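You operate a simulated robot arm through the tools that you are given. There is no shell and no other tool.

Carry out the task below with a simulated robot arm. There is one attempt and no reset: what you move stays moved.

JOB
Tare the open jar, fill it to 100 ml with plain water and weigh the water.
Fine: press tare once; leave the jar open on the pan, balance on; close the knob. Set down upright: glass jar.

The check looks at the end state, three seconds after you hand in, the way a careful person would. Anything else that was tipped, shoved, dropped, spilled or broken makes it a failure.

ROBOT AND FRAMES
A 7-joint arm with a two-finger parallel gripper, fixed in place. Base frame: the origin is at the foot of the arm, x ahead of it, y to its left, z up; the work surface is at about z = 900. Lengths are in mm, angles in rad, forces in N, time in s.
With the tool pointing down near the work surface it reaches from about 420 to 900 mm from the base axis. Its first joint turns from -0.297 to 2.199 rad. Payload 1.57 kg.
The tool frame sits at the grasp point between the pads (the TCP): z along the fingers, y along the line on which they close. The tips reach 30 mm beyond it. The gripper opens to 80 mm. The fingers are 17 mm wide and 12 mm thick; the gripper's body (40 by 82 mm) begins 80 mm behind the TCP.
Orientation is that of the tool frame in the base frame, as a unit quaternion [w, x, y, z]. With the fingers straight down and closing along the base's y, the tool's x points along the base's -x, its y along +y and its z along -z.

CONTROLS
- The arm moves only by the tool apply_moves. Its argument "steps" is a list that holds one entry, the list of rows, each a list of 7 numbers: the shift along the tool's x, y, z in mm, then the turn, a rotation vector about the tool's x, y, z in rad, then the finger opening in mm, from 0 to 80. In form: [[[dx, dy, dz, rx, ry, rz, hand], ...]]. A call has 1 to 20 rows; each row shifts and turns the commanded pose from where the row before left it, along the tool's axes as they then stand. Each row takes 0.2 s and may step no farther than 50 mm and 0.15 rad from the row before; otherwise, or with a gripper value out of range, the whole call is refused. A pose out of reach is approached as far as the arm can. The call stops where the force on the tool passes 60 N (or 10 N more than at its start, if that is more) or the arm is blocked; 0.2 s more then pass. Each finger travels about 45 mm/s and halts on what it meets, pressing with about 37 N; the grip force reading is that of the motor and also rises with nothing between the fingers. The clock runs only during rows and for 0.2 s after the last one: add rows that do not move to give the fingers time. The reply holds the time, the measured pose of the TCP, the force on the tool along the base axes, the opening and the grip force, in the units named above and with some noise, with the torque about the TCP (base axes, N m) and any sound that the robot's microphone picked up.
- Cameras (640 x 400 px; columns grow to the right, rows downward): "scene" is fixed at [400.3, -650.8, 1680.3]; the picture's right is [0.89, -0.46, 0.00], its down [-0.33, -0.64, -0.69] and it looks along [0.32, 0.62, -0.72] (base axes); focal length 246 px, centre (320, 200). "wrist" rides on the gripper at [72, -7, -122] in the tool frame; the picture's right is [0.09, 1.00, 0.00], its down [-0.84, 0.08, -0.54] and it looks along [-0.54, 0.05, 0.84] (tool axes); focal length 238 px, centre (320, 200). There is no depth. A picture from a camera that has moved, and an enlarged one, comes with that camera's place and axes in the base frame and with its lens.
- grab_frame(camera): a new picture of that camera. It takes no simulated time.
- raise_lower(by): slides the trunk up (or, below 0, down) by that many mm; the arm rides with it, the base frame stays. It gives what a move gives, with no picture.
- inspect(camera, box): a new picture of the part [left, top, right, bottom] of that camera's present view, enlarged. It takes no simulated time.
- sign_off(): hands the job in; it is judged then, once.

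Nothing tells you positions but the pictures and the camera data. Unless the task says otherwise, let go and move clear before handing in.

The tools are called after "Request:" as name(argument=value, ...) on one line, values as JSON. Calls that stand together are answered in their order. apply_moves: Moves the arm, as the interface text tells. Its arguments: {"type":"object","properties":{"steps":{"type":"array"}},"required":["steps"]} The other tools are called the same way: raise_lower (by) slides the trunk up or down; grab_frame (camera) takes a picture; inspect (camera, box) takes an enlarged picture of a part of a camera's view; sign_off () hands the job in.

At the start:

```text
time: 0.0
ee_pos: [521.6, -26.2, 1421.9]
tool_rot: [0.0, 0.0, 1.0, 0.0]
ft_force: [0.3, 0.0, -0.1]
torque: [0.01, -0.02, 0.03]
gripper_width: 79.9
grasp_force: 0.1
trunk travel left (down, up): [-675.0, 115.0]
```

scene: 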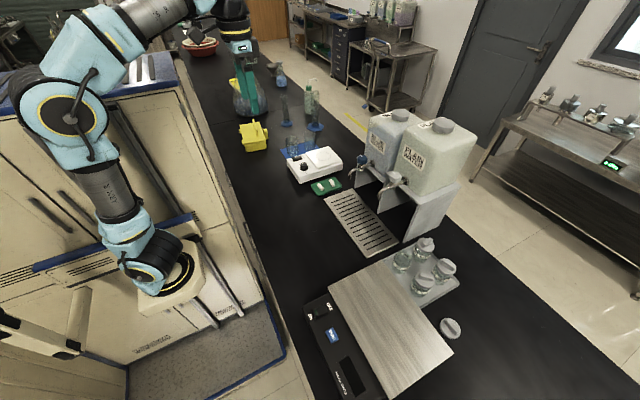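
wrist: 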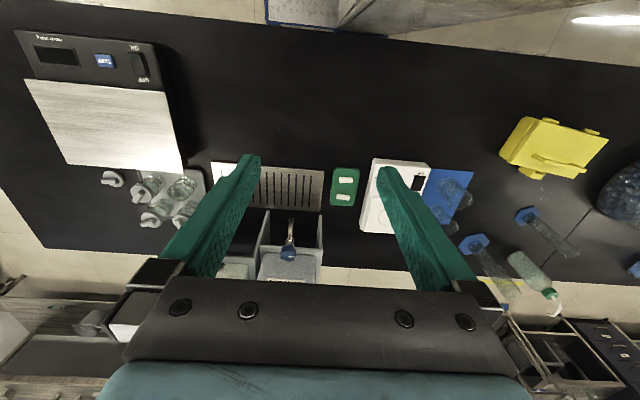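

I see a bench with a balance (large pan), a tray of jars, two dispensers with taps over a drip tray, and other equipment. I'll take enlarged looks first.

Request:
inspect(camera="scene", box=[290, 220, 490, 400])

Request:
inspect(camera="scene", box=[320, 100, 480, 260])

Request:
inspect(camera="wrist", box=[0, 20, 240, 240])

Request:
inspect(camera="scene", box=[220, 30, 380, 210])

```text
2.22 times, centred on (390, 310) of scene
camera zoom: at [400.3, -650.8, 1680.3], right [0.89, -0.46, 0.0], down [-0.33, -0.64, -0.69], along [0.32, 0.62, -0.72], focal length 548 px, centre (164, -44)
```

zoom: 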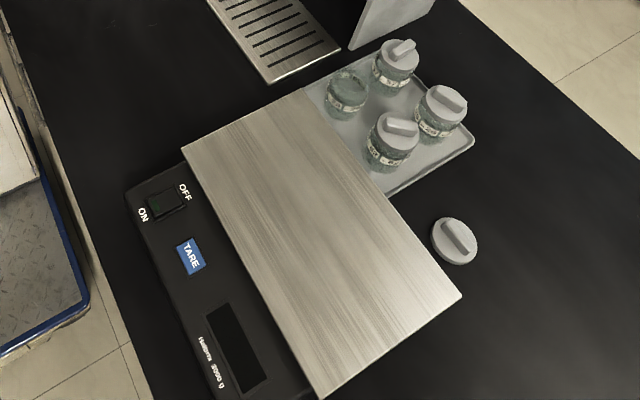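

```text
2.50 times, centred on (400, 180) of scene
camera zoom: at [400.3, -650.8, 1680.3], right [0.89, -0.46, 0.0], down [-0.33, -0.64, -0.69], along [0.32, 0.62, -0.72], focal length 616 px, centre (120, 250)
```

zoom: 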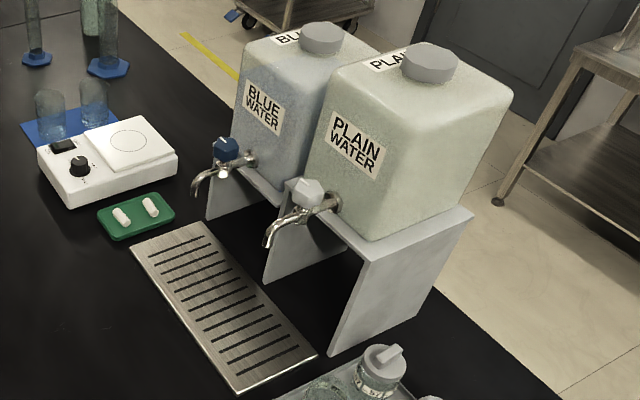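

```text
1.82 times, centred on (120, 130) of wrist
camera zoom: at [448.8, -32.9, 1544.3], right [-0.09, 1.0, 0.0], down [0.84, 0.08, 0.54], along [0.54, 0.05, -0.84], focal length 433 px, centre (684, 327)
```

zoom: 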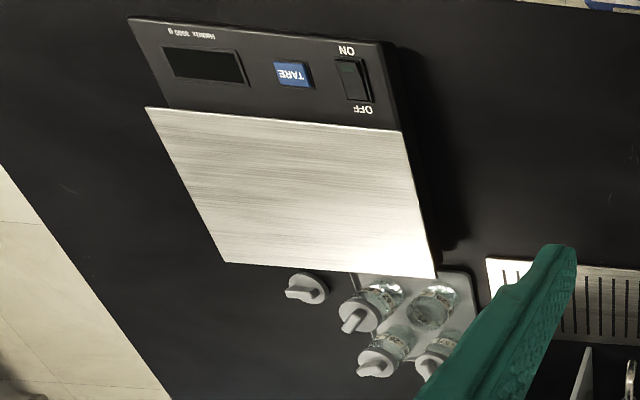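

```text
2.22 times, centred on (300, 120) of scene
camera zoom: at [400.3, -650.8, 1680.3], right [0.89, -0.46, 0.0], down [-0.33, -0.64, -0.69], along [0.32, 0.62, -0.72], focal length 548 px, centre (364, 378)
```

zoom: 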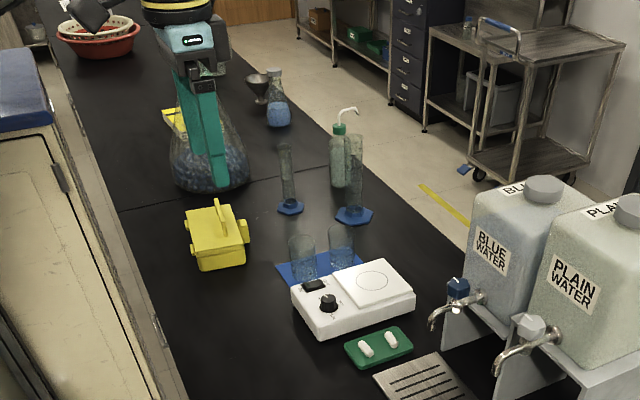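

The open jar seems to be near (843, -404), the near-left one of a 2x2 set; the balance is off for now. Let me look closely at the tap, the switch and the display.

Request:
inspect(camera="scene", box=[370, 160, 420, 210])

Request:
inspect(camera="wrist", box=[220, 150, 340, 290])

Request:
inspect(camera="wrist", box=[90, 140, 220, 240])

Request:
inspect(camera="scene", box=[380, 230, 470, 310])

Request:
inspect(camera="scene", box=[300, 290, 370, 400])

```text
8.00 times, centred on (395, 185) of scene
camera zoom: at [400.3, -650.8, 1680.3], right [0.89, -0.46, 0.0], down [-0.33, -0.64, -0.69], along [0.32, 0.62, -0.72], focal length 1971 px, centre (-280, 320)
```

zoom: 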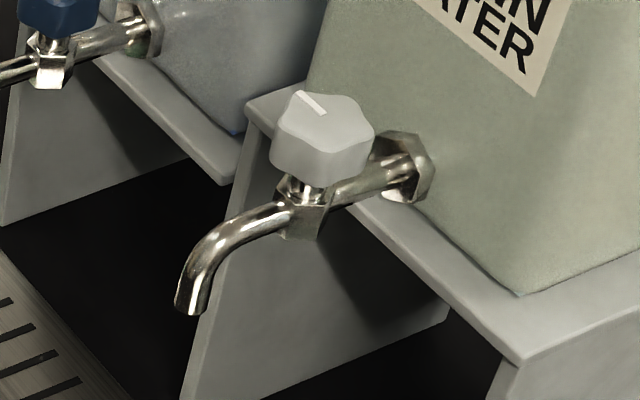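

```text
2.86 times, centred on (280, 220) of wrist
camera zoom: at [448.8, -32.9, 1544.3], right [-0.09, 1.0, 0.0], down [0.84, 0.08, 0.54], along [0.54, 0.05, -0.84], focal length 681 px, centre (434, 143)
```

zoom: 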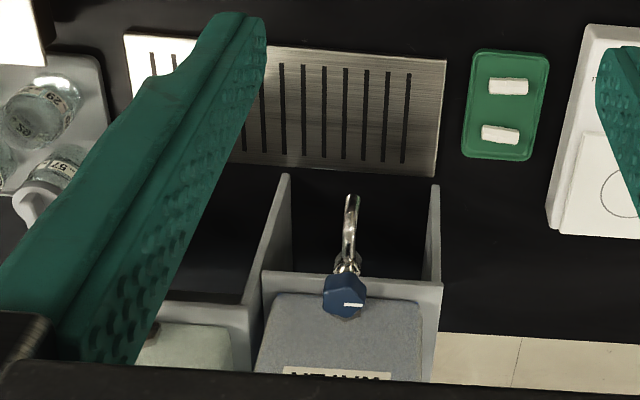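

```text
4.00 times, centred on (155, 190) of wrist
camera zoom: at [448.8, -32.9, 1544.3], right [-0.09, 1.0, 0.0], down [0.84, 0.08, 0.54], along [0.54, 0.05, -0.84], focal length 953 px, centre (980, 240)
```

zoom: 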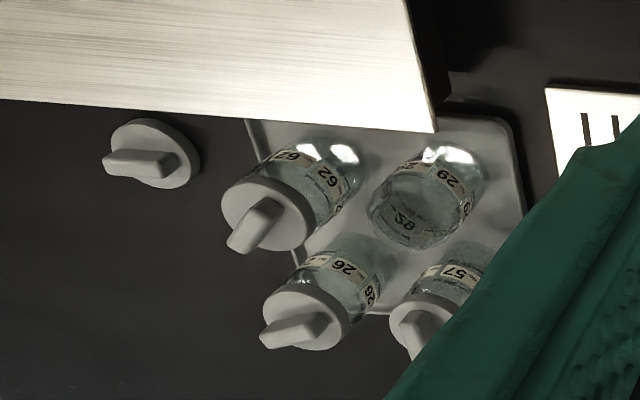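

```text
5.00 times, centred on (425, 270) of scene
camera zoom: at [400.3, -650.8, 1680.3], right [0.89, -0.46, 0.0], down [-0.33, -0.64, -0.69], along [0.32, 0.62, -0.72], focal length 1232 px, centre (-205, -150)
```

zoom: 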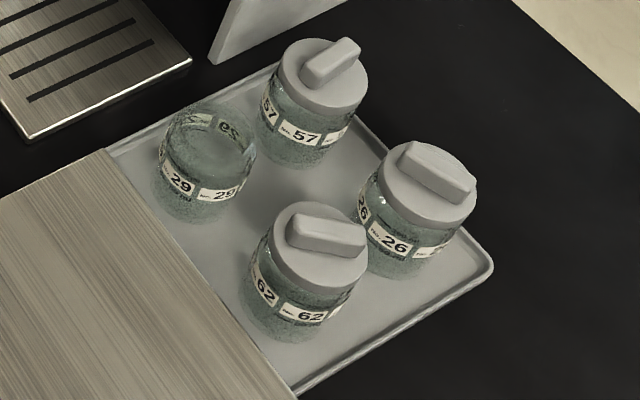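

```text
3.64 times, centred on (335, 345) of scene
camera zoom: at [400.3, -650.8, 1680.3], right [0.89, -0.46, 0.0], down [-0.33, -0.64, -0.69], along [0.32, 0.62, -0.72], focal length 896 px, centre (266, -327)
```

zoom: 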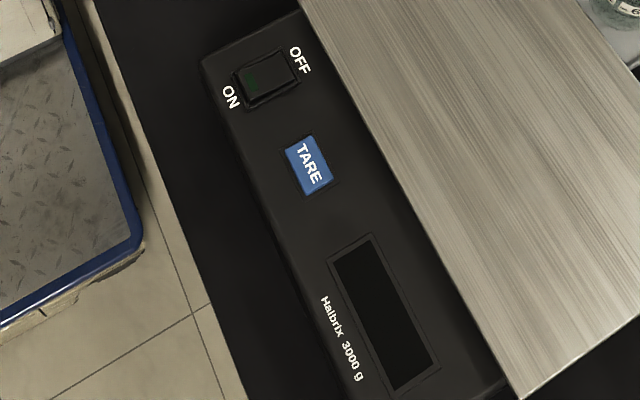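

Open jar is No. 29; the rocker's ON side faces the robot. I'll shift the arm towards y=-180 and lower it to survey the tap and jar from closer.

Request:
apply_moves(steps=[[[0, -40, 0, 0, 0, 0, 80], [0, -40, 0, 0, 0, 0, 80], [0, -40, 0, 0, 0, 0, 80], [0, -40, 0, 0, 0, 0, 80], [0, 0, 40, 0, 0, 0, 80], [0, 0, 40, 0, 0, 0, 80], [0, 0, 40, 0, 0, 0, 80], [0, 0, 0, 0, 0, 0, 80]]])

```text
time: 1.8
ee_pos: [518.5, -184.7, 1304.0]
tool_rot: [0.0, -0.001, 1.0, 0.0]
ft_force: [-0.5, 0.0, 0.1]
torque: [-0.02, -0.02, 0.01]
gripper_width: 80.0
grasp_force: 0.1
trunk travel left (down, up): [-675.0, 115.0]
```

Request:
grab_frame(camera="wrist")

Request:
grab_frame(camera="scene")

```text
taken
camera wrist: at [444.7, -192.2, 1425.2], right [-0.09, 1.0, 0.0], down [0.84, 0.08, 0.54], along [0.54, 0.05, -0.84], focal length 238 px, centre (320, 200)
```

wrist: 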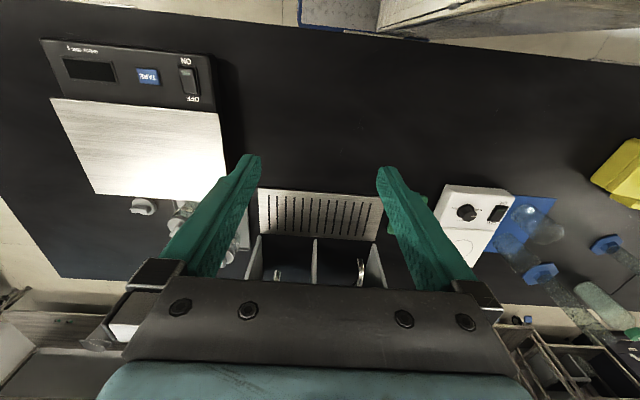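

```text
taken
```

scene: 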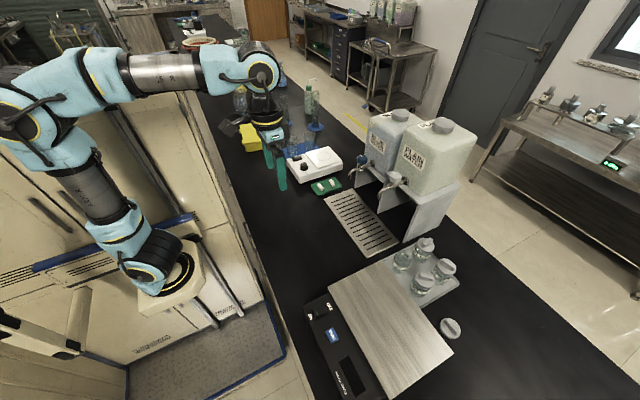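

Request:
inspect(camera="wrist", box=[230, 180, 400, 290])

Request:
inspect(camera="wrist", box=[120, 160, 260, 270])

```text
3.64 times, centred on (315, 235) of wrist
camera zoom: at [444.7, -192.2, 1425.2], right [-0.09, 1.0, 0.0], down [0.84, 0.08, 0.54], along [0.54, 0.05, -0.84], focal length 867 px, centre (338, 73)
```

zoom: 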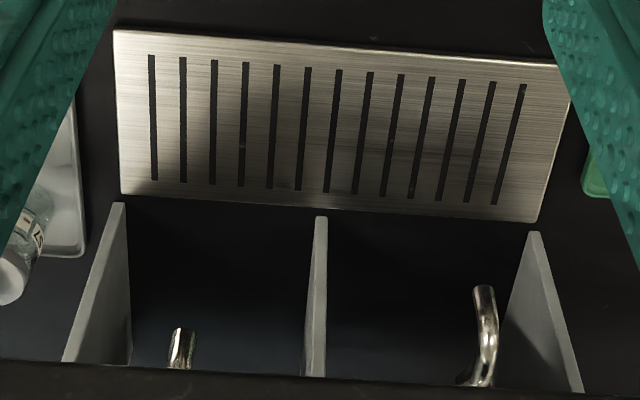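

```text
3.64 times, centred on (190, 215) of wrist
camera zoom: at [444.7, -192.2, 1425.2], right [-0.09, 1.0, 0.0], down [0.84, 0.08, 0.54], along [0.54, 0.05, -0.84], focal length 867 px, centre (793, 146)
```

zoom: 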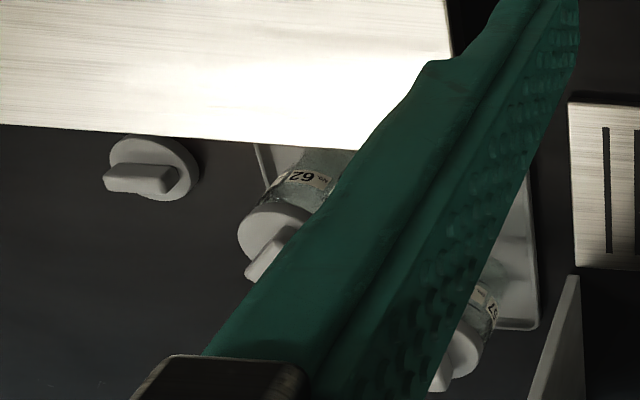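

The plain spout tip works out to about (824, -242, 1107), the drip tray spans x 755–901, y -319–10, and the pan top is near z 968. Next I go above the balance switch for a closer look.

Request:
apply_moves(steps=[[[0, -40, 10, 0, 0, 0, 80], [0, -40, 10, 0, 0, 0, 80], [0, -40, 10, 0, 0, 0, 80], [0, -40, 10, 0, 0, 0, 80], [0, -30, 20, 0, 0, 0, 80], [0, -30, 20, 0, 0, 0, 80], [0, 0, 20, 0, 0, 0, 80], [0, 0, 0, 0, 0, 0, 80]]])

Request:
grab_frame(camera="wrist")

Request:
grab_frame(camera="scene")

```text
time: 3.6
ee_pos: [523.2, -405.6, 1205.9]
tool_rot: [0.0, 0.0, 1.0, 0.0]
ft_force: [1.8, 0.3, -0.3]
torque: [0.01, -0.01, 0.01]
gripper_width: 79.9
grasp_force: 0.1
trunk travel left (down, up): [-675.0, 115.0]
```

```text
taken
camera wrist: at [450.8, -413.4, 1327.1], right [-0.09, 1.0, 0.0], down [0.84, 0.08, 0.54], along [0.54, 0.05, -0.84], focal length 238 px, centre (320, 200)
```

wrist: 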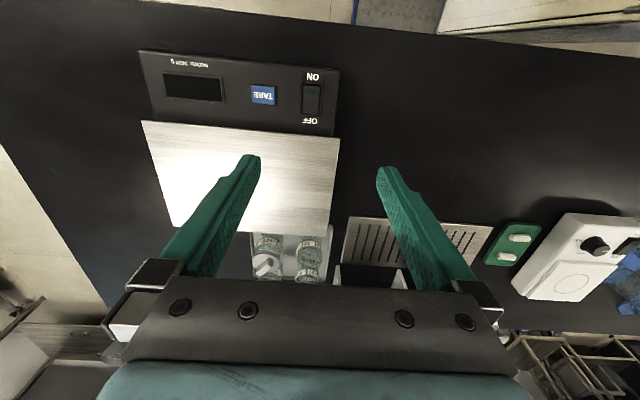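

```text
taken
```

scene: 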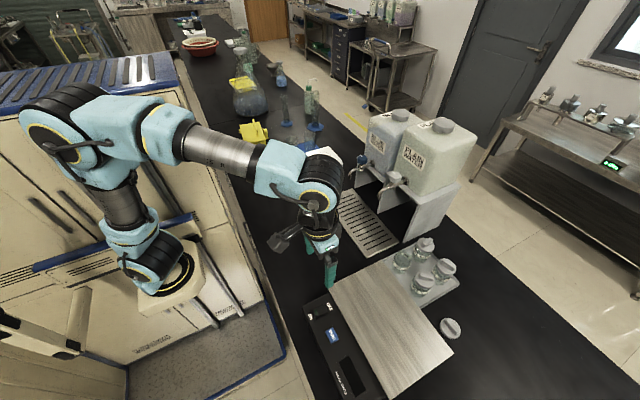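

Request:
inspect(camera="wrist", box=[130, 40, 350, 180])

Request:
inspect(camera="wrist", box=[235, 210, 345, 290])

```text
2.86 times, centred on (240, 110) of wrist
camera zoom: at [450.8, -413.4, 1327.1], right [-0.09, 1.0, 0.0], down [0.84, 0.08, 0.54], along [0.54, 0.05, -0.84], focal length 681 px, centre (549, 457)
```

zoom: 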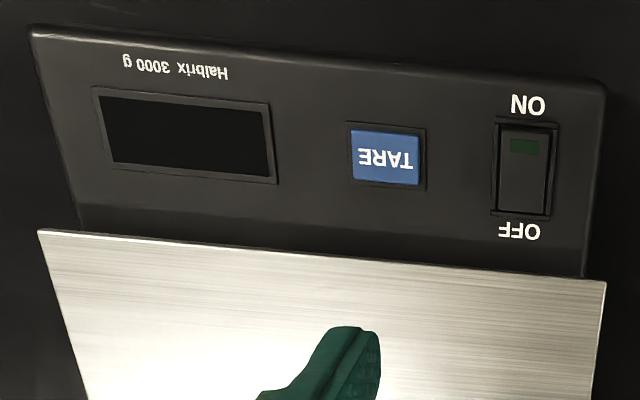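

```text
5.00 times, centred on (290, 250) of wrist
camera zoom: at [450.8, -413.4, 1327.1], right [-0.09, 1.0, 0.0], down [0.84, 0.08, 0.54], along [0.54, 0.05, -0.84], focal length 1192 px, centre (470, -50)
```

zoom: 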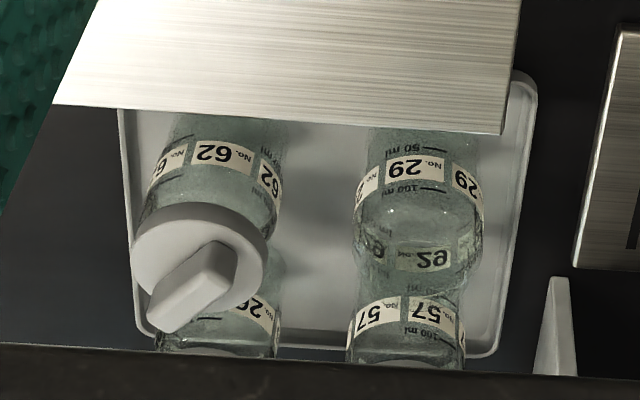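

The balance panel lies near z 957: rocker centre (517, -420), TARE (516, -490), and the jars carry 50/100 ml marks facing the robot. I'll close the fingers and come down over the ON end of the rocker.

Request:
apply_moves(steps=[[[16, -14.5, 30, 0, 0, 0, 0], [0, 0, 40, 0, 0, 0, 0], [0, 0, 40, 0, 0, 0, 0], [0, 0, 30, 0, 0, 0, 0], [0, 0, 30, 0, 0, 0, 0], [0, 0, 15, 0, 0, 0, 0], [0, 0, 0, 0, 0, 0, 0], [0, 0, 0, 0, 0, 0, 0], [0, 0, 0, 0, 0, 0, 0]]])

Request:
grab_frame(camera="wrist")

Request:
inspect(camera="scene", box=[290, 250, 370, 350])

```text
time: 5.6
ee_pos: [504.4, -419.8, 1016.8]
tool_rot: [0.0, 0.0, 1.0, 0.0]
ft_force: [-0.1, 0.4, 0.0]
torque: [0.01, -0.01, -0.01]
gripper_width: 0.0
grasp_force: 21.2
trunk travel left (down, up): [-675.0, 115.0]
```

```text
taken
camera wrist: at [432.2, -428.1, 1138.9], right [-0.09, 1.0, 0.0], down [0.84, 0.08, 0.54], along [0.54, 0.05, -0.84], focal length 238 px, centre (320, 200)
```

wrist: 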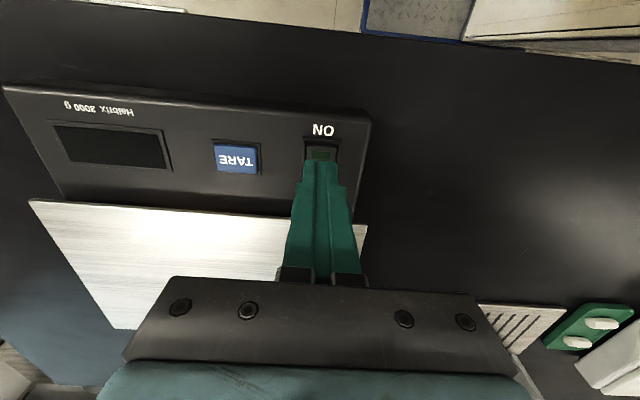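

```text
4.00 times, centred on (330, 300) of scene
camera zoom: at [400.3, -650.8, 1680.3], right [0.89, -0.46, 0.0], down [-0.33, -0.64, -0.69], along [0.32, 0.62, -0.72], focal length 986 px, centre (280, -200)
```

zoom: 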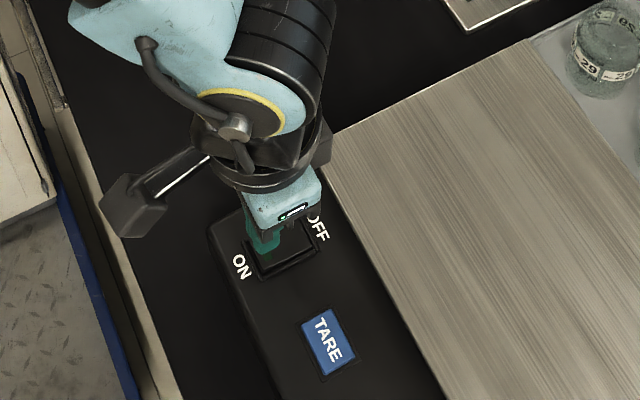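

The closed tips are right above the ON end, about 30 mm up. Descending slowly to press.

Request:
apply_moves(steps=[[[0, 0, 10, 0, 0, 0, 0], [0, 0, 6, 0, 0, 0, 0], [0, 0, 4, 0, 0, 0, 0], [0, 0, 3, 0, 0, 0, 0], [0, 0, 3, 0, 0, 0, 0], [0, 0, 0, 0, 0, 0, 0]]])

Request:
inspect(camera="wrist", box=[20, 80, 380, 260])

```text
time: 7.0
ee_pos: [506.0, -419.7, 991.8]
tool_rot: [0.0, -0.001, 1.0, -0.001]
ft_force: [-0.5, 0.2, -0.2]
torque: [-0.02, 0.0, -0.02]
gripper_width: 0.0
grasp_force: 21.2
trunk travel left (down, up): [-675.0, 115.0]
```

```text
1.78 times, centred on (200, 170) of wrist
camera zoom: at [433.0, -427.4, 1112.9], right [-0.09, 1.0, 0.0], down [0.84, 0.08, 0.54], along [0.54, 0.05, -0.84], focal length 424 px, centre (533, 253)
```

zoom: 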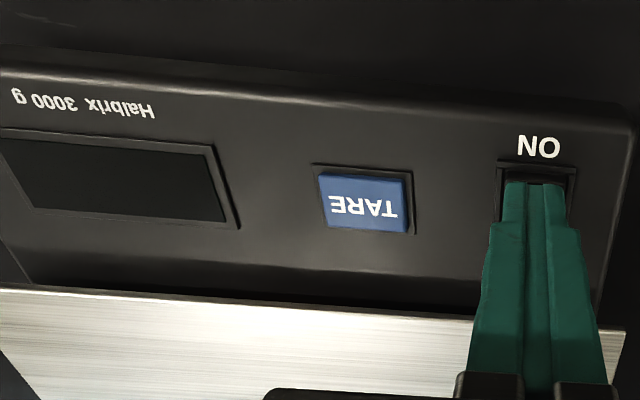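

Request:
apply_moves(steps=[[[0, 0, 3, 0, 0, 0, 0], [0, 0, 3, 0, 0, 0, 0], [0, 0, 2, 0, 0, 0, 0], [0, 0, 0, 0, 0, 0, 0]]])

Request:
inspect(camera="wrist", box=[20, 80, 380, 260])

```text
time: 8.0
ee_pos: [506.0, -419.5, 988.0]
tool_rot: [0.003, 0.0, 1.0, -0.001]
ft_force: [-5.6, 2.1, 57.1]
torque: [0.06, -0.31, -0.03]
gripper_width: 0.1
grasp_force: 21.1
trunk travel left (down, up): [-675.0, 115.0]
heard: click
```

```text
1.78 times, centred on (200, 170) of wrist
camera zoom: at [432.3, -426.5, 1108.2], right [-0.09, 1.0, -0.01], down [0.83, 0.08, 0.55], along [0.54, 0.05, -0.84], focal length 424 px, centre (533, 253)
```

zoom: 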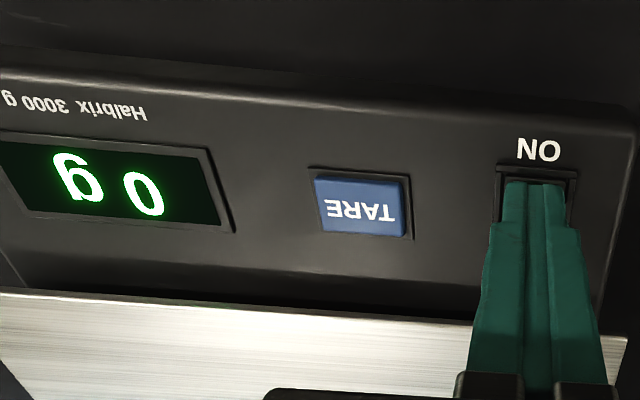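

The balance is on and reads 0 g. I lift off, yaw about -0.6 rad, tilt the fingers outward ~30° for reach, and hover over jar 29.

Request:
apply_moves(steps=[[[0, 0, -30, 0, 0, 0, 0], [0, 0, -40, 0, 0, 0, 40], [0, 0, -40, 0, 0, 0.15, 80], [0, 0, -40, 0, 0, 0.15, 80], [0, 0, -30, 0, 0, 0.15, 80], [0, 0, -20, 0, 0, 0.15, 80], [0, 0, 0, 0, -0.13, 0, 80], [0, 0, 0, 0, -0.13, 0, 80], [0, 0, 0, 0, -0.13, 0, 80], [0, 0, 0, 0, -0.13, 0, 80], [0, 0, 0, 0, 0, 0, 80]]])

```text
time: 10.4
ee_pos: [504.1, -420.2, 1182.9]
tool_rot: [0.247, 0.284, 0.923, -0.075]
ft_force: [0.7, -0.5, 0.0]
torque: [-0.04, 0.02, 0.01]
gripper_width: 80.1
grasp_force: 0.1
trunk travel left (down, up): [-675.0, 115.0]
```

Request:
apply_moves(steps=[[[-23.5, 25.2, 24, 0, 0, 0, 80], [-23.5, 25.2, 24, 0, 0, 0, 80], [-23.5, 25.2, 24, 0, 0, 0, 80], [-23.5, 25.2, 24, 0, 0, 0, 80], [-23.5, 25.2, 24, 0, 0, 0, 80], [-23.5, 25.2, 24, 0, 0, 0, 80], [-23.5, 25.2, 24, 0, 0, 0, 80], [-23.5, 25.2, 24, 0, 0, 0, 80], [0, 0, 0, 0, 0, 0, 80]]])

Request:
grab_frame(camera="wrist")

Request:
grab_frame(camera="scene")

```text
time: 12.4
ee_pos: [831.1, -400.7, 1110.3]
tool_rot: [0.245, 0.285, 0.923, -0.076]
ft_force: [-0.1, -0.1, 0.1]
torque: [-0.01, -0.01, 0.02]
gripper_width: 80.1
grasp_force: 0.1
trunk travel left (down, up): [-675.0, 115.0]
```

```text
taken
camera wrist: at [725.3, -337.2, 1181.2], right [0.5, 0.87, -0.05], down [0.42, -0.19, 0.89], along [0.76, -0.46, -0.46], focal length 238 px, centre (320, 200)
```

wrist: 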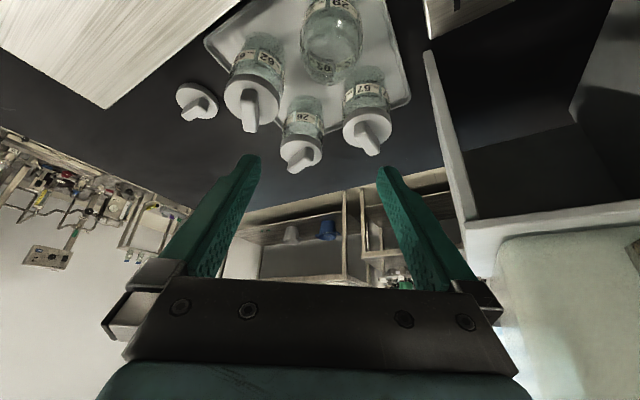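

```text
taken
```

scene: 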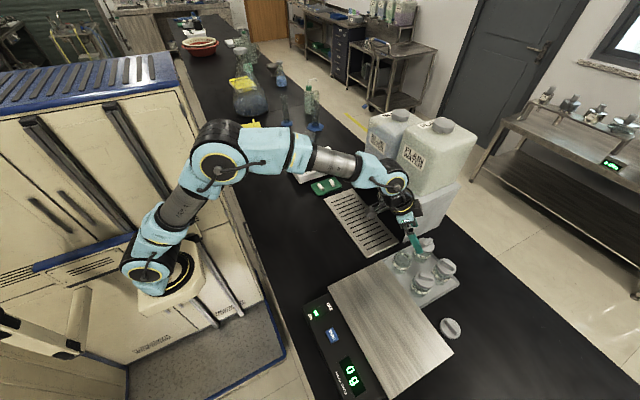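

Request:
inspect(camera="wrist", box=[200, 0, 440, 180])

Request:
inspect(camera="scene", box=[370, 190, 470, 300])

```text
2.22 times, centred on (320, 90) of wrist
camera zoom: at [725.3, -337.2, 1181.2], right [0.5, 0.87, -0.05], down [0.42, -0.19, 0.89], along [0.76, -0.46, -0.46], focal length 530 px, centre (320, 444)
```

zoom: 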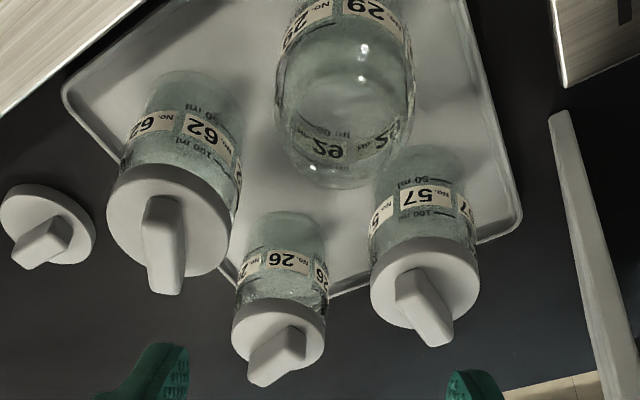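

```text
3.64 times, centred on (420, 245) of scene
camera zoom: at [400.3, -650.8, 1680.3], right [0.89, -0.46, 0.0], down [-0.33, -0.64, -0.69], along [0.32, 0.62, -0.72], focal length 896 px, centre (-44, 36)
```

zoom: 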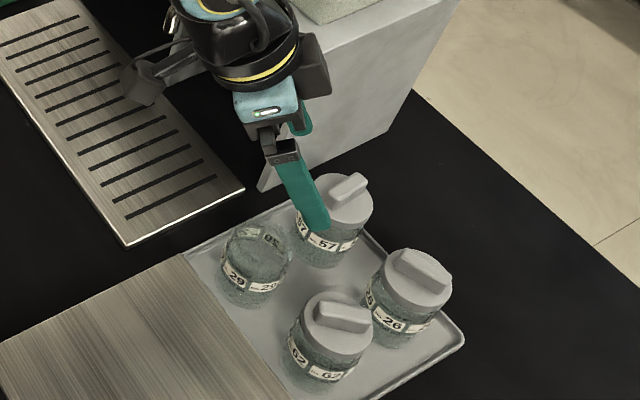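

Jar 29 sits near (833, -399) with its rim around z 976 and ~57 mm across; the hand is aligned over it. I descend partway and check.

Request:
apply_moves(steps=[[[10, 2.8, 17.4, 0, 0, 0, 80], [10, 0, 17.4, 0, 0, 0, 80], [10, 0, 17.4, 0, 0, 0, 80], [10, 0, 17.4, 0, 0, 0, 80], [0, 0, 0, 0, 0, 0, 80]]])

Request:
grab_frame(camera="wrist")

Request:
inspect(camera="scene", box=[370, 190, 470, 300])

```text
time: 13.6
ee_pos: [833.8, -396.1, 1029.4]
tool_rot: [0.245, 0.286, 0.923, -0.076]
ft_force: [0.1, 0.4, 0.8]
torque: [0.0, 0.0, -0.05]
gripper_width: 80.1
grasp_force: 0.1
trunk travel left (down, up): [-675.0, 115.0]
```

```text
taken
camera wrist: at [727.9, -332.2, 1099.8], right [0.5, 0.87, -0.05], down [0.42, -0.19, 0.89], along [0.76, -0.46, -0.46], focal length 238 px, centre (320, 200)
```

wrist: 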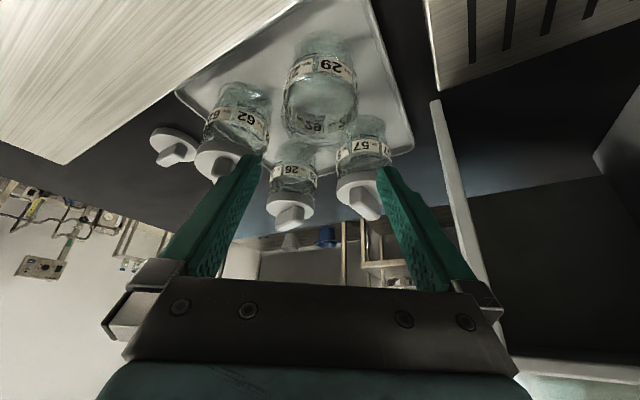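

```text
3.64 times, centred on (420, 245) of scene
camera zoom: at [400.3, -650.8, 1680.3], right [0.89, -0.46, 0.0], down [-0.33, -0.64, -0.69], along [0.32, 0.62, -0.72], focal length 896 px, centre (-44, 36)
```

zoom: 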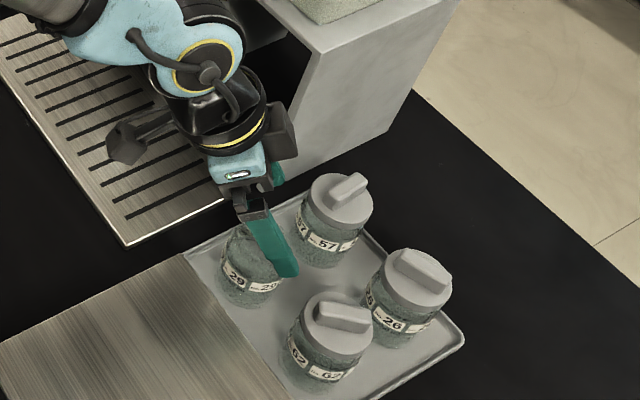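

Request:
inspect(camera="wrist", box=[240, 20, 400, 150])

```text
3.08 times, centred on (320, 85) of wrist
camera zoom: at [727.9, -332.2, 1099.8], right [0.5, 0.87, -0.05], down [0.42, -0.19, 0.89], along [0.76, -0.46, -0.46], focal length 733 px, centre (320, 554)
```

zoom: 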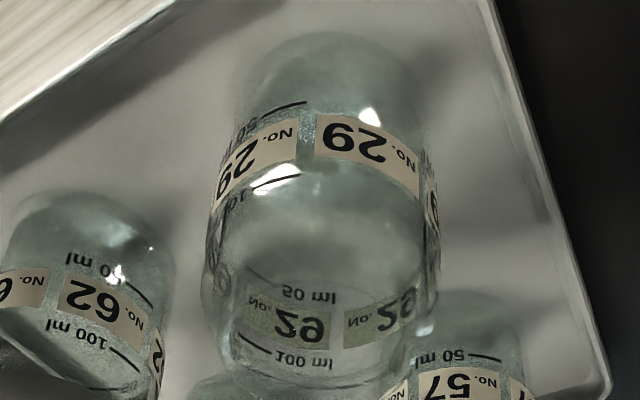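

Lateral alignment looks good. Descending the remaining ~84 mm with fingers straddling the jar.

Request:
apply_moves(steps=[[[9.5, 0, 16.5, 0, 0, 0, 80], [8, 0, 14, 0, 0, 0, 80], [8, 0, 14, 0, 0, 0, 80], [8, 0, 14, 0, 0, 0, 80], [8, 0, 14, 0, 0, 0, 80], [0, 0, 0, 0, 0, 0, 80]]])

Request:
grab_frame(camera="wrist")

Request:
inspect(camera="scene", box=[370, 190, 470, 300])

```text
time: 15.0
ee_pos: [832.5, -396.0, 946.5]
tool_rot: [0.246, 0.284, 0.924, -0.076]
ft_force: [0.4, -0.9, -0.2]
torque: [0.01, 0.0, -0.01]
gripper_width: 80.0
grasp_force: 0.1
trunk travel left (down, up): [-675.0, 115.0]
```

```text
taken
camera wrist: at [726.9, -333.3, 1016.9], right [0.5, 0.87, -0.05], down [0.42, -0.19, 0.89], along [0.76, -0.46, -0.46], focal length 238 px, centre (320, 200)
```

wrist: 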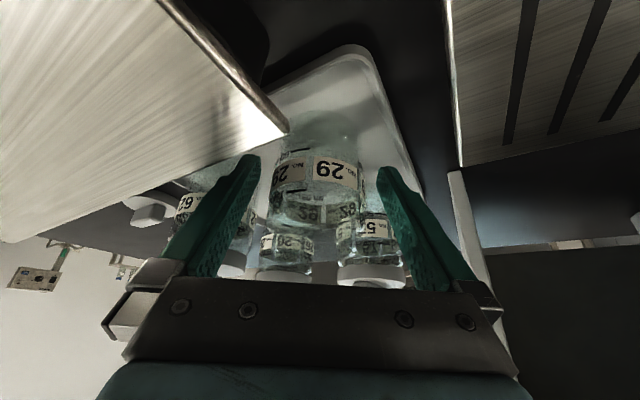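

```text
3.64 times, centred on (420, 245) of scene
camera zoom: at [400.3, -650.8, 1680.3], right [0.89, -0.46, 0.0], down [-0.33, -0.64, -0.69], along [0.32, 0.62, -0.72], focal length 896 px, centre (-44, 36)
```

zoom: 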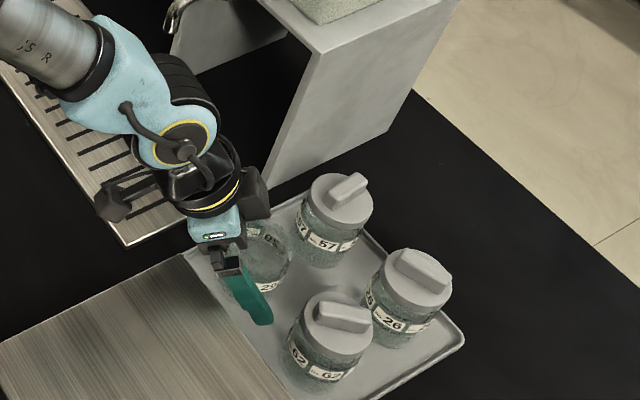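

The jar is between the fingers. Closing the grip.

Request:
apply_moves(steps=[[[0, 0, 0, 0, 0, 0, 66], [0, 0, 0, 0, 0, 0, 60], [0, 0, 0, 0, 0, 0, 54], [0, 0, 0, 0, 0, 0, 48], [0, 0, 0, 0, 0, 0, 44], [0, 0, 0, 0, 0, 0, 40], [0, 0, 0, 0, 0, 0, 40]]])

Request:
grab_frame(camera="wrist")

```text
time: 16.6
ee_pos: [833.1, -396.5, 947.7]
tool_rot: [0.246, 0.284, 0.924, -0.076]
ft_force: [-1.2, 0.0, 0.8]
torque: [-0.06, -0.01, -0.01]
gripper_width: 55.0
grasp_force: 37.1
trunk travel left (down, up): [-675.0, 115.0]
```

```text
taken
camera wrist: at [727.0, -333.4, 1017.2], right [0.5, 0.87, -0.05], down [0.42, -0.19, 0.89], along [0.76, -0.46, -0.46], focal length 238 px, centre (320, 200)
```

wrist: 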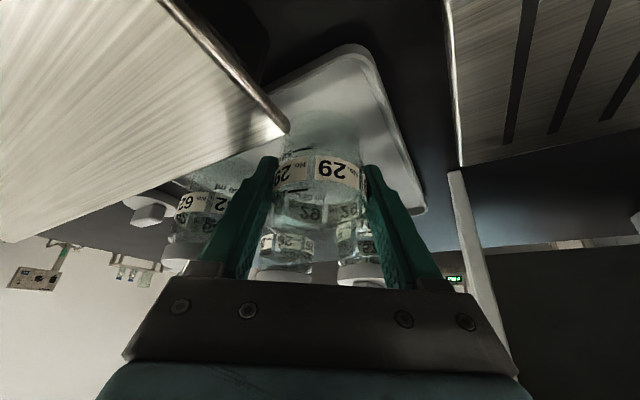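

Gripped at 55 mm. Lifting straight up.

Request:
apply_moves(steps=[[[-5, 0, -8.7, 0, 0, 0, 40], [-5, 0, -8.7, 0, 0, 0, 40], [-10, 0, -17.4, 0, 0, 0, 40], [-10, 0, -17.4, 0, 0, 0, 40], [-10, 0, -17.4, 0, 0, 0, 40], [-10, 0, -17.4, 0, 0, 0, 40], [0, 0, 0, 0, 0, 0, 40]]])

Request:
grab_frame(camera="wrist")

Request:
inspect(camera="scene", box=[370, 190, 470, 300])

```text
time: 18.2
ee_pos: [834.1, -398.4, 1046.9]
tool_rot: [0.245, 0.285, 0.924, -0.076]
ft_force: [0.6, 0.5, -2.0]
torque: [-0.01, 0.02, 0.04]
gripper_width: 55.0
grasp_force: 36.9
trunk travel left (down, up): [-675.0, 115.0]
```

```text
taken
camera wrist: at [728.2, -334.6, 1115.7], right [0.5, 0.87, -0.05], down [0.42, -0.19, 0.89], along [0.76, -0.46, -0.46], focal length 238 px, centre (320, 200)
```

wrist: 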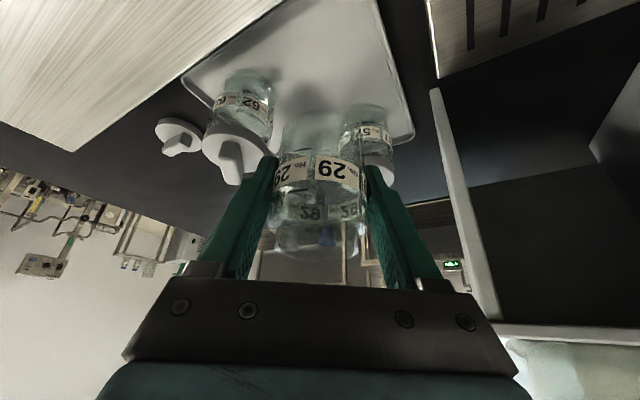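

```text
3.64 times, centred on (420, 245) of scene
camera zoom: at [400.3, -650.8, 1680.3], right [0.89, -0.46, 0.0], down [-0.33, -0.64, -0.69], along [0.32, 0.62, -0.72], focal length 896 px, centre (-44, 36)
```

zoom: 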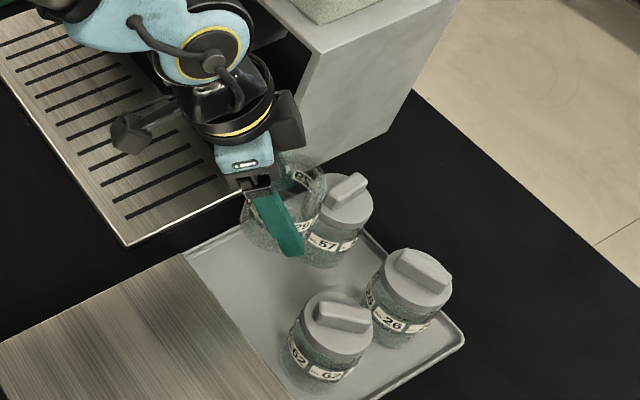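

Jar is held upright. Carrying it over the pan to about (700, -440).

Request:
apply_moves(steps=[[[17, -27.6, -14, 0, 0, 0, 40], [17, -27.6, -14, 0, 0, 0, 40], [17, -27.6, -14, 0, 0, 0, 40], [17, -27.6, -14, 0, 0, 0, 40], [0, 0, 0, 0, 0, 0, 40], [0, 0, 0, 0, 0, 0, 40]]])

Request:
grab_frame(camera="wrist")

Request:
inspect(camera="scene", box=[320, 210, 440, 320])

```text
time: 19.6
ee_pos: [701.0, -441.0, 1058.9]
tool_rot: [0.246, 0.285, 0.923, -0.076]
ft_force: [0.6, 0.5, -1.8]
torque: [0.03, 0.0, 0.02]
gripper_width: 55.0
grasp_force: 37.3
trunk travel left (down, up): [-675.0, 115.0]
```

```text
taken
camera wrist: at [595.3, -378.3, 1130.0], right [0.5, 0.87, -0.05], down [0.42, -0.19, 0.89], along [0.76, -0.46, -0.46], focal length 238 px, centre (320, 200)
```

wrist: 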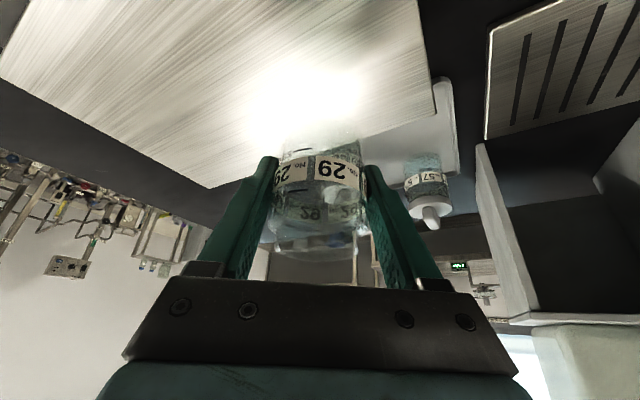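

```text
3.64 times, centred on (380, 265) of scene
camera zoom: at [400.3, -650.8, 1680.3], right [0.89, -0.46, 0.0], down [-0.33, -0.64, -0.69], along [0.32, 0.62, -0.72], focal length 896 px, centre (102, -36)
```

zoom: 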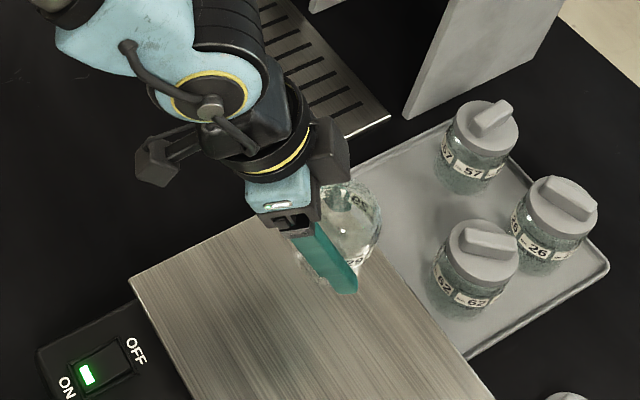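

Request:
apply_moves(steps=[[[7.5, 0, 13, 0, 0, 0, 40], [5, 0, 8.7, 0, 0, 0, 40], [3.5, 0, 6.1, 0, 0, 0, 40], [2.5, 0, 4.4, 0, 0, 0, 40], [0, 0, 0, 0, 0, 0, 40]]])

Request:
inspect(camera="scene", box=[300, 220, 440, 400])

Request:
inspect(camera="wrist", box=[220, 60, 420, 280])

```text
time: 20.8
ee_pos: [699.7, -438.9, 1024.6]
tool_rot: [0.246, 0.286, 0.923, -0.076]
ft_force: [-0.6, -0.4, -1.2]
torque: [0.05, 0.01, 0.01]
gripper_width: 54.9
grasp_force: 36.9
trunk travel left (down, up): [-675.0, 115.0]
```

```text
2.22 times, centred on (370, 310) of scene
camera zoom: at [400.3, -650.8, 1680.3], right [0.89, -0.46, 0.0], down [-0.33, -0.64, -0.69], along [0.32, 0.62, -0.72], focal length 548 px, centre (209, -44)
```

zoom: 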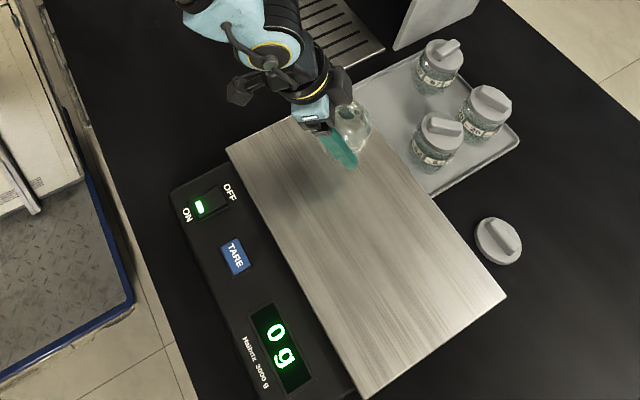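

```text
1.82 times, centred on (320, 170) of wrist
camera zoom: at [594.6, -375.8, 1094.3], right [0.5, 0.87, -0.05], down [0.42, -0.19, 0.89], along [0.76, -0.46, -0.46], focal length 433 px, centre (320, 254)
```

zoom: 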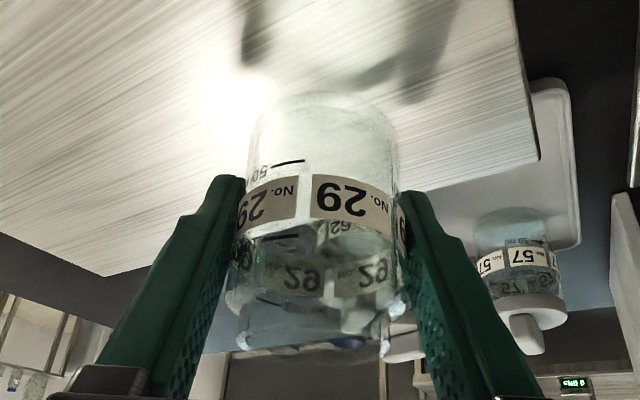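

The display (0 g) is readable from the scene camera. Lowering in small steps to contact.

Request:
apply_moves(steps=[[[1.5, 0, 2.6, 0, 0, 0, 40], [1.5, 0, 2.6, 0, 0, 0, 40], [1, 0, 1.74, 0, 0, 0, 40], [0, 0, 0, 0, 0, 0, 40]]])

Request:
inspect(camera="scene", box=[300, 220, 440, 400])

```text
time: 21.8
ee_pos: [700.1, -439.3, 1015.4]
tool_rot: [0.246, 0.284, 0.924, -0.076]
ft_force: [0.2, 0.5, -1.3]
torque: [-0.01, 0.02, -0.03]
gripper_width: 54.9
grasp_force: 36.8
trunk travel left (down, up): [-675.0, 115.0]
```

```text
2.22 times, centred on (370, 310) of scene
camera zoom: at [400.3, -650.8, 1680.3], right [0.89, -0.46, 0.0], down [-0.33, -0.64, -0.69], along [0.32, 0.62, -0.72], focal length 548 px, centre (209, -44)
```

zoom: 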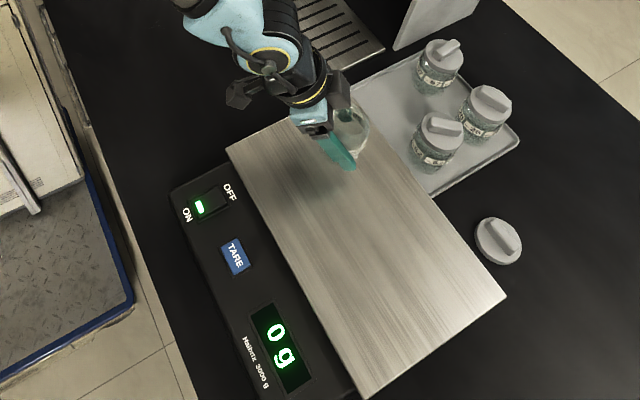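

Request:
apply_moves(steps=[[[1, 0, 1.74, 0, 0, 0, 40], [0, 0, 0, 0, 0, 0, 40], [1, 0, 1.74, 0, 0, 0, 40], [0, 0, 0, 0, 0, 0, 40]]])

Request:
inspect(camera="scene", box=[300, 220, 440, 400])

```text
time: 22.8
ee_pos: [701.1, -436.9, 1012.5]
tool_rot: [0.246, 0.286, 0.923, -0.077]
ft_force: [0.1, -0.6, -1.5]
torque: [0.02, 0.01, -0.01]
gripper_width: 54.8
grasp_force: 36.8
trunk travel left (down, up): [-675.0, 115.0]
```

```text
2.22 times, centred on (370, 310) of scene
camera zoom: at [400.3, -650.8, 1680.3], right [0.89, -0.46, 0.0], down [-0.33, -0.64, -0.69], along [0.32, 0.62, -0.72], focal length 548 px, centre (209, -44)
```

zoom: 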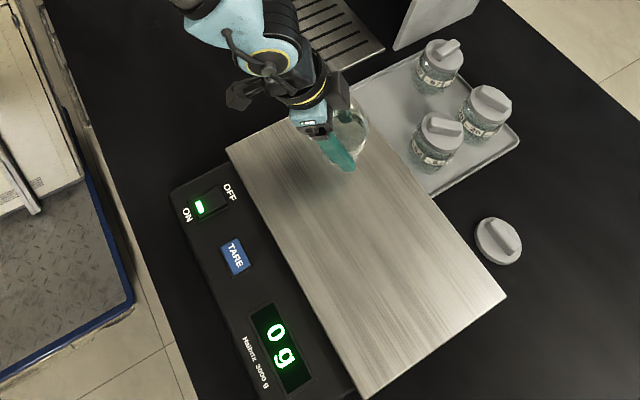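

Request:
apply_moves(steps=[[[1, 0, 1.74, 0, 0, 0, 40], [0, 0, 0, 0, 0, 0, 40], [1, 0, 1.74, 0, 0, 0, 40], [0, 0, 0, 0, 0, 0, 40]]])

Request:
inspect(camera="scene", box=[300, 220, 440, 400])

Request:
inspect(camera="wrist", box=[220, 60, 420, 280])

```text
time: 23.8
ee_pos: [700.5, -438.7, 1009.4]
tool_rot: [0.246, 0.285, 0.923, -0.076]
ft_force: [-0.5, 1.9, 5.9]
torque: [0.02, 0.2, -0.05]
gripper_width: 55.1
grasp_force: 37.4
trunk travel left (down, up): [-675.0, 115.0]
```

```text
2.22 times, centred on (370, 310) of scene
camera zoom: at [400.3, -650.8, 1680.3], right [0.89, -0.46, 0.0], down [-0.33, -0.64, -0.69], along [0.32, 0.62, -0.72], focal length 548 px, centre (209, -44)
```

zoom: 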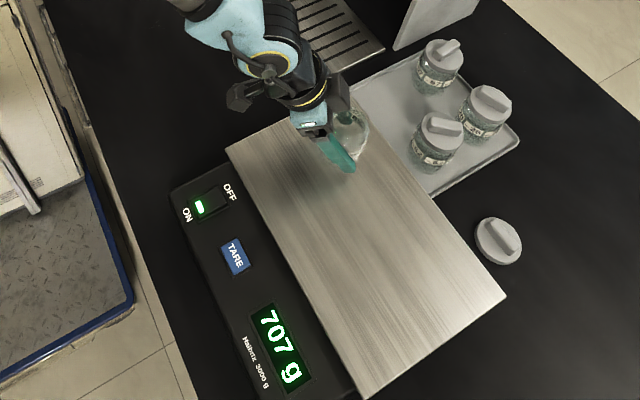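

```text
1.82 times, centred on (320, 170) of wrist
camera zoom: at [594.5, -376.0, 1079.2], right [0.5, 0.87, -0.05], down [0.42, -0.19, 0.89], along [0.76, -0.46, -0.46], focal length 433 px, centre (320, 254)
```

zoom: 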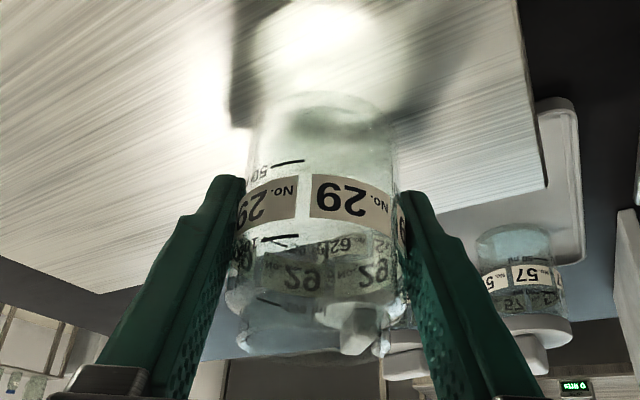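

Contact with the pan (display reacts). Releasing and lifting clear vertically.

Request:
apply_moves(steps=[[[0, 0, 0, 0, 0, 0, 60], [0, 0, 0, 0, 0, 0, 70], [0, 0, 0, 0, 0, 0, 80], [0, 0, 0, 0, 0, 0, 80], [0, 0, 0, 0, 0, 0, 80], [-5, 0, -8.7, 0, 0, 0, 80], [-10, 0, -17.4, 0, 0, 0, 80], [-10, 0, -17.4, 0, 0, 0, 80], [-10, 0, -17.4, 0, 0, 0, 80], [-10, 0, -17.4, 0, 0, 0, 80], [-10, 0, -17.4, 0, 0, 0, 80], [0, 0, 0, 0, 0, 0, 80]]])

Request:
inspect(camera="scene", box=[300, 220, 440, 400])

Request:
grab_frame(camera="wrist")

```text
time: 26.4
ee_pos: [700.6, -439.5, 1121.8]
tool_rot: [0.245, 0.284, 0.924, -0.075]
ft_force: [-0.7, 0.8, 0.1]
torque: [-0.02, -0.02, -0.01]
gripper_width: 79.8
grasp_force: 0.0
trunk travel left (down, up): [-675.0, 115.0]
```

```text
2.22 times, centred on (370, 310) of scene
camera zoom: at [400.3, -650.8, 1680.3], right [0.89, -0.46, 0.0], down [-0.33, -0.64, -0.69], along [0.32, 0.62, -0.72], focal length 548 px, centre (209, -44)
```

zoom: 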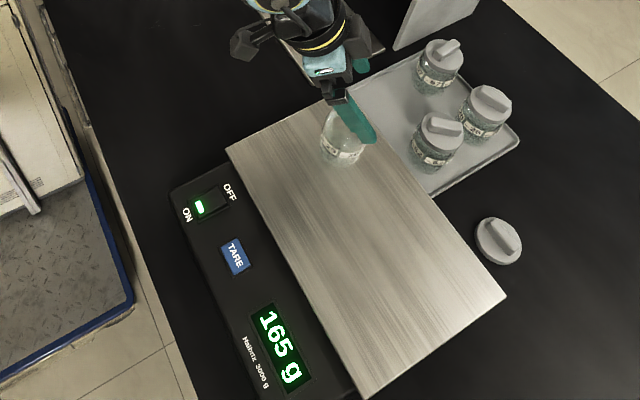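

```text
taken
camera wrist: at [595.2, -376.8, 1190.4], right [0.5, 0.87, -0.05], down [0.42, -0.19, 0.89], along [0.76, -0.46, -0.46], focal length 238 px, centre (320, 200)
```

wrist: 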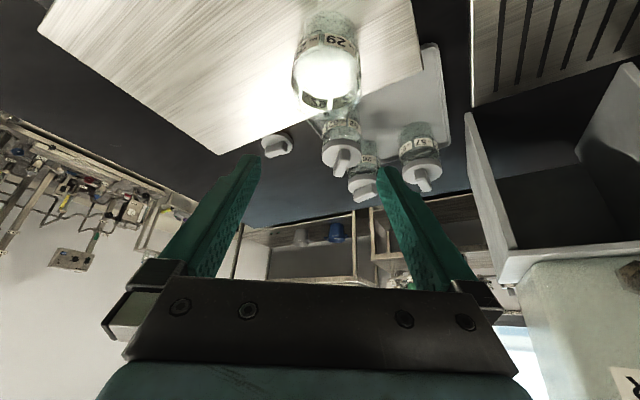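

Jar alone reads 165 g. Next I press TARE: move over (516, -490), bring the tool vertical and close the fingers.

Request:
apply_moves(steps=[[[21.6, -29.2, -12.4, 0, 0, 0, 80], [21.6, -29.2, -12.4, 0, 0, 0, 80], [21.6, -29.2, -12.4, 0, 0, 0, 80], [21.6, -29.2, -12.4, 0, 0, 0, 80], [21.6, -29.2, -12.4, 0, 0, 0, 80], [0, 0, 0, 0, 0.13, 0, 60], [0, 0, 0, 0, 0.13, 0, 40], [0, 0, 0, 0, 0.13, 0, 20], [0, 0, 0, 0, 0.13, 0, 0], [0, 0, 30, 0, 0, 0, 0], [0, 0, 20, 0, 0, 0, 0], [0, 0, 0, 0, 0, 0, 0], [0, 0, 0, 0, 0, 0, 0]]])

Request:
grab_frame(camera="wrist")

Request:
inspect(camera="scene", box=[290, 230, 430, 400])

```text
time: 29.2
ee_pos: [513.6, -488.9, 1068.1]
tool_rot: [0.0, 0.295, 0.955, 0.0]
ft_force: [0.0, -0.1, -0.4]
torque: [-0.01, -0.03, -0.01]
gripper_width: 0.0
grasp_force: 21.5
trunk travel left (down, up): [-675.0, 115.0]
```

```text
taken
camera wrist: at [450.1, -454.1, 1191.5], right [0.49, 0.87, 0.0], down [0.74, -0.41, 0.54], along [0.47, -0.26, -0.84], focal length 238 px, centre (320, 200)
```

wrist: 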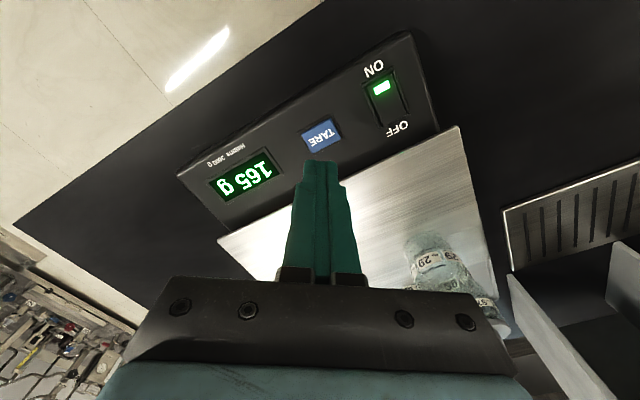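

```text
2.35 times, centred on (360, 315) of scene
camera zoom: at [400.3, -650.8, 1680.3], right [0.89, -0.46, 0.0], down [-0.33, -0.64, -0.69], along [0.32, 0.62, -0.72], focal length 580 px, centre (226, -71)
```

zoom: 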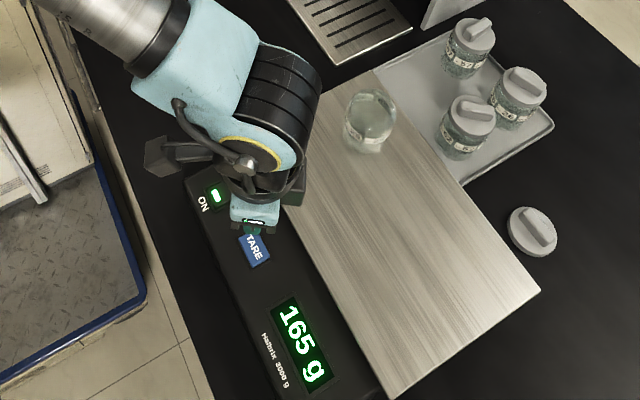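

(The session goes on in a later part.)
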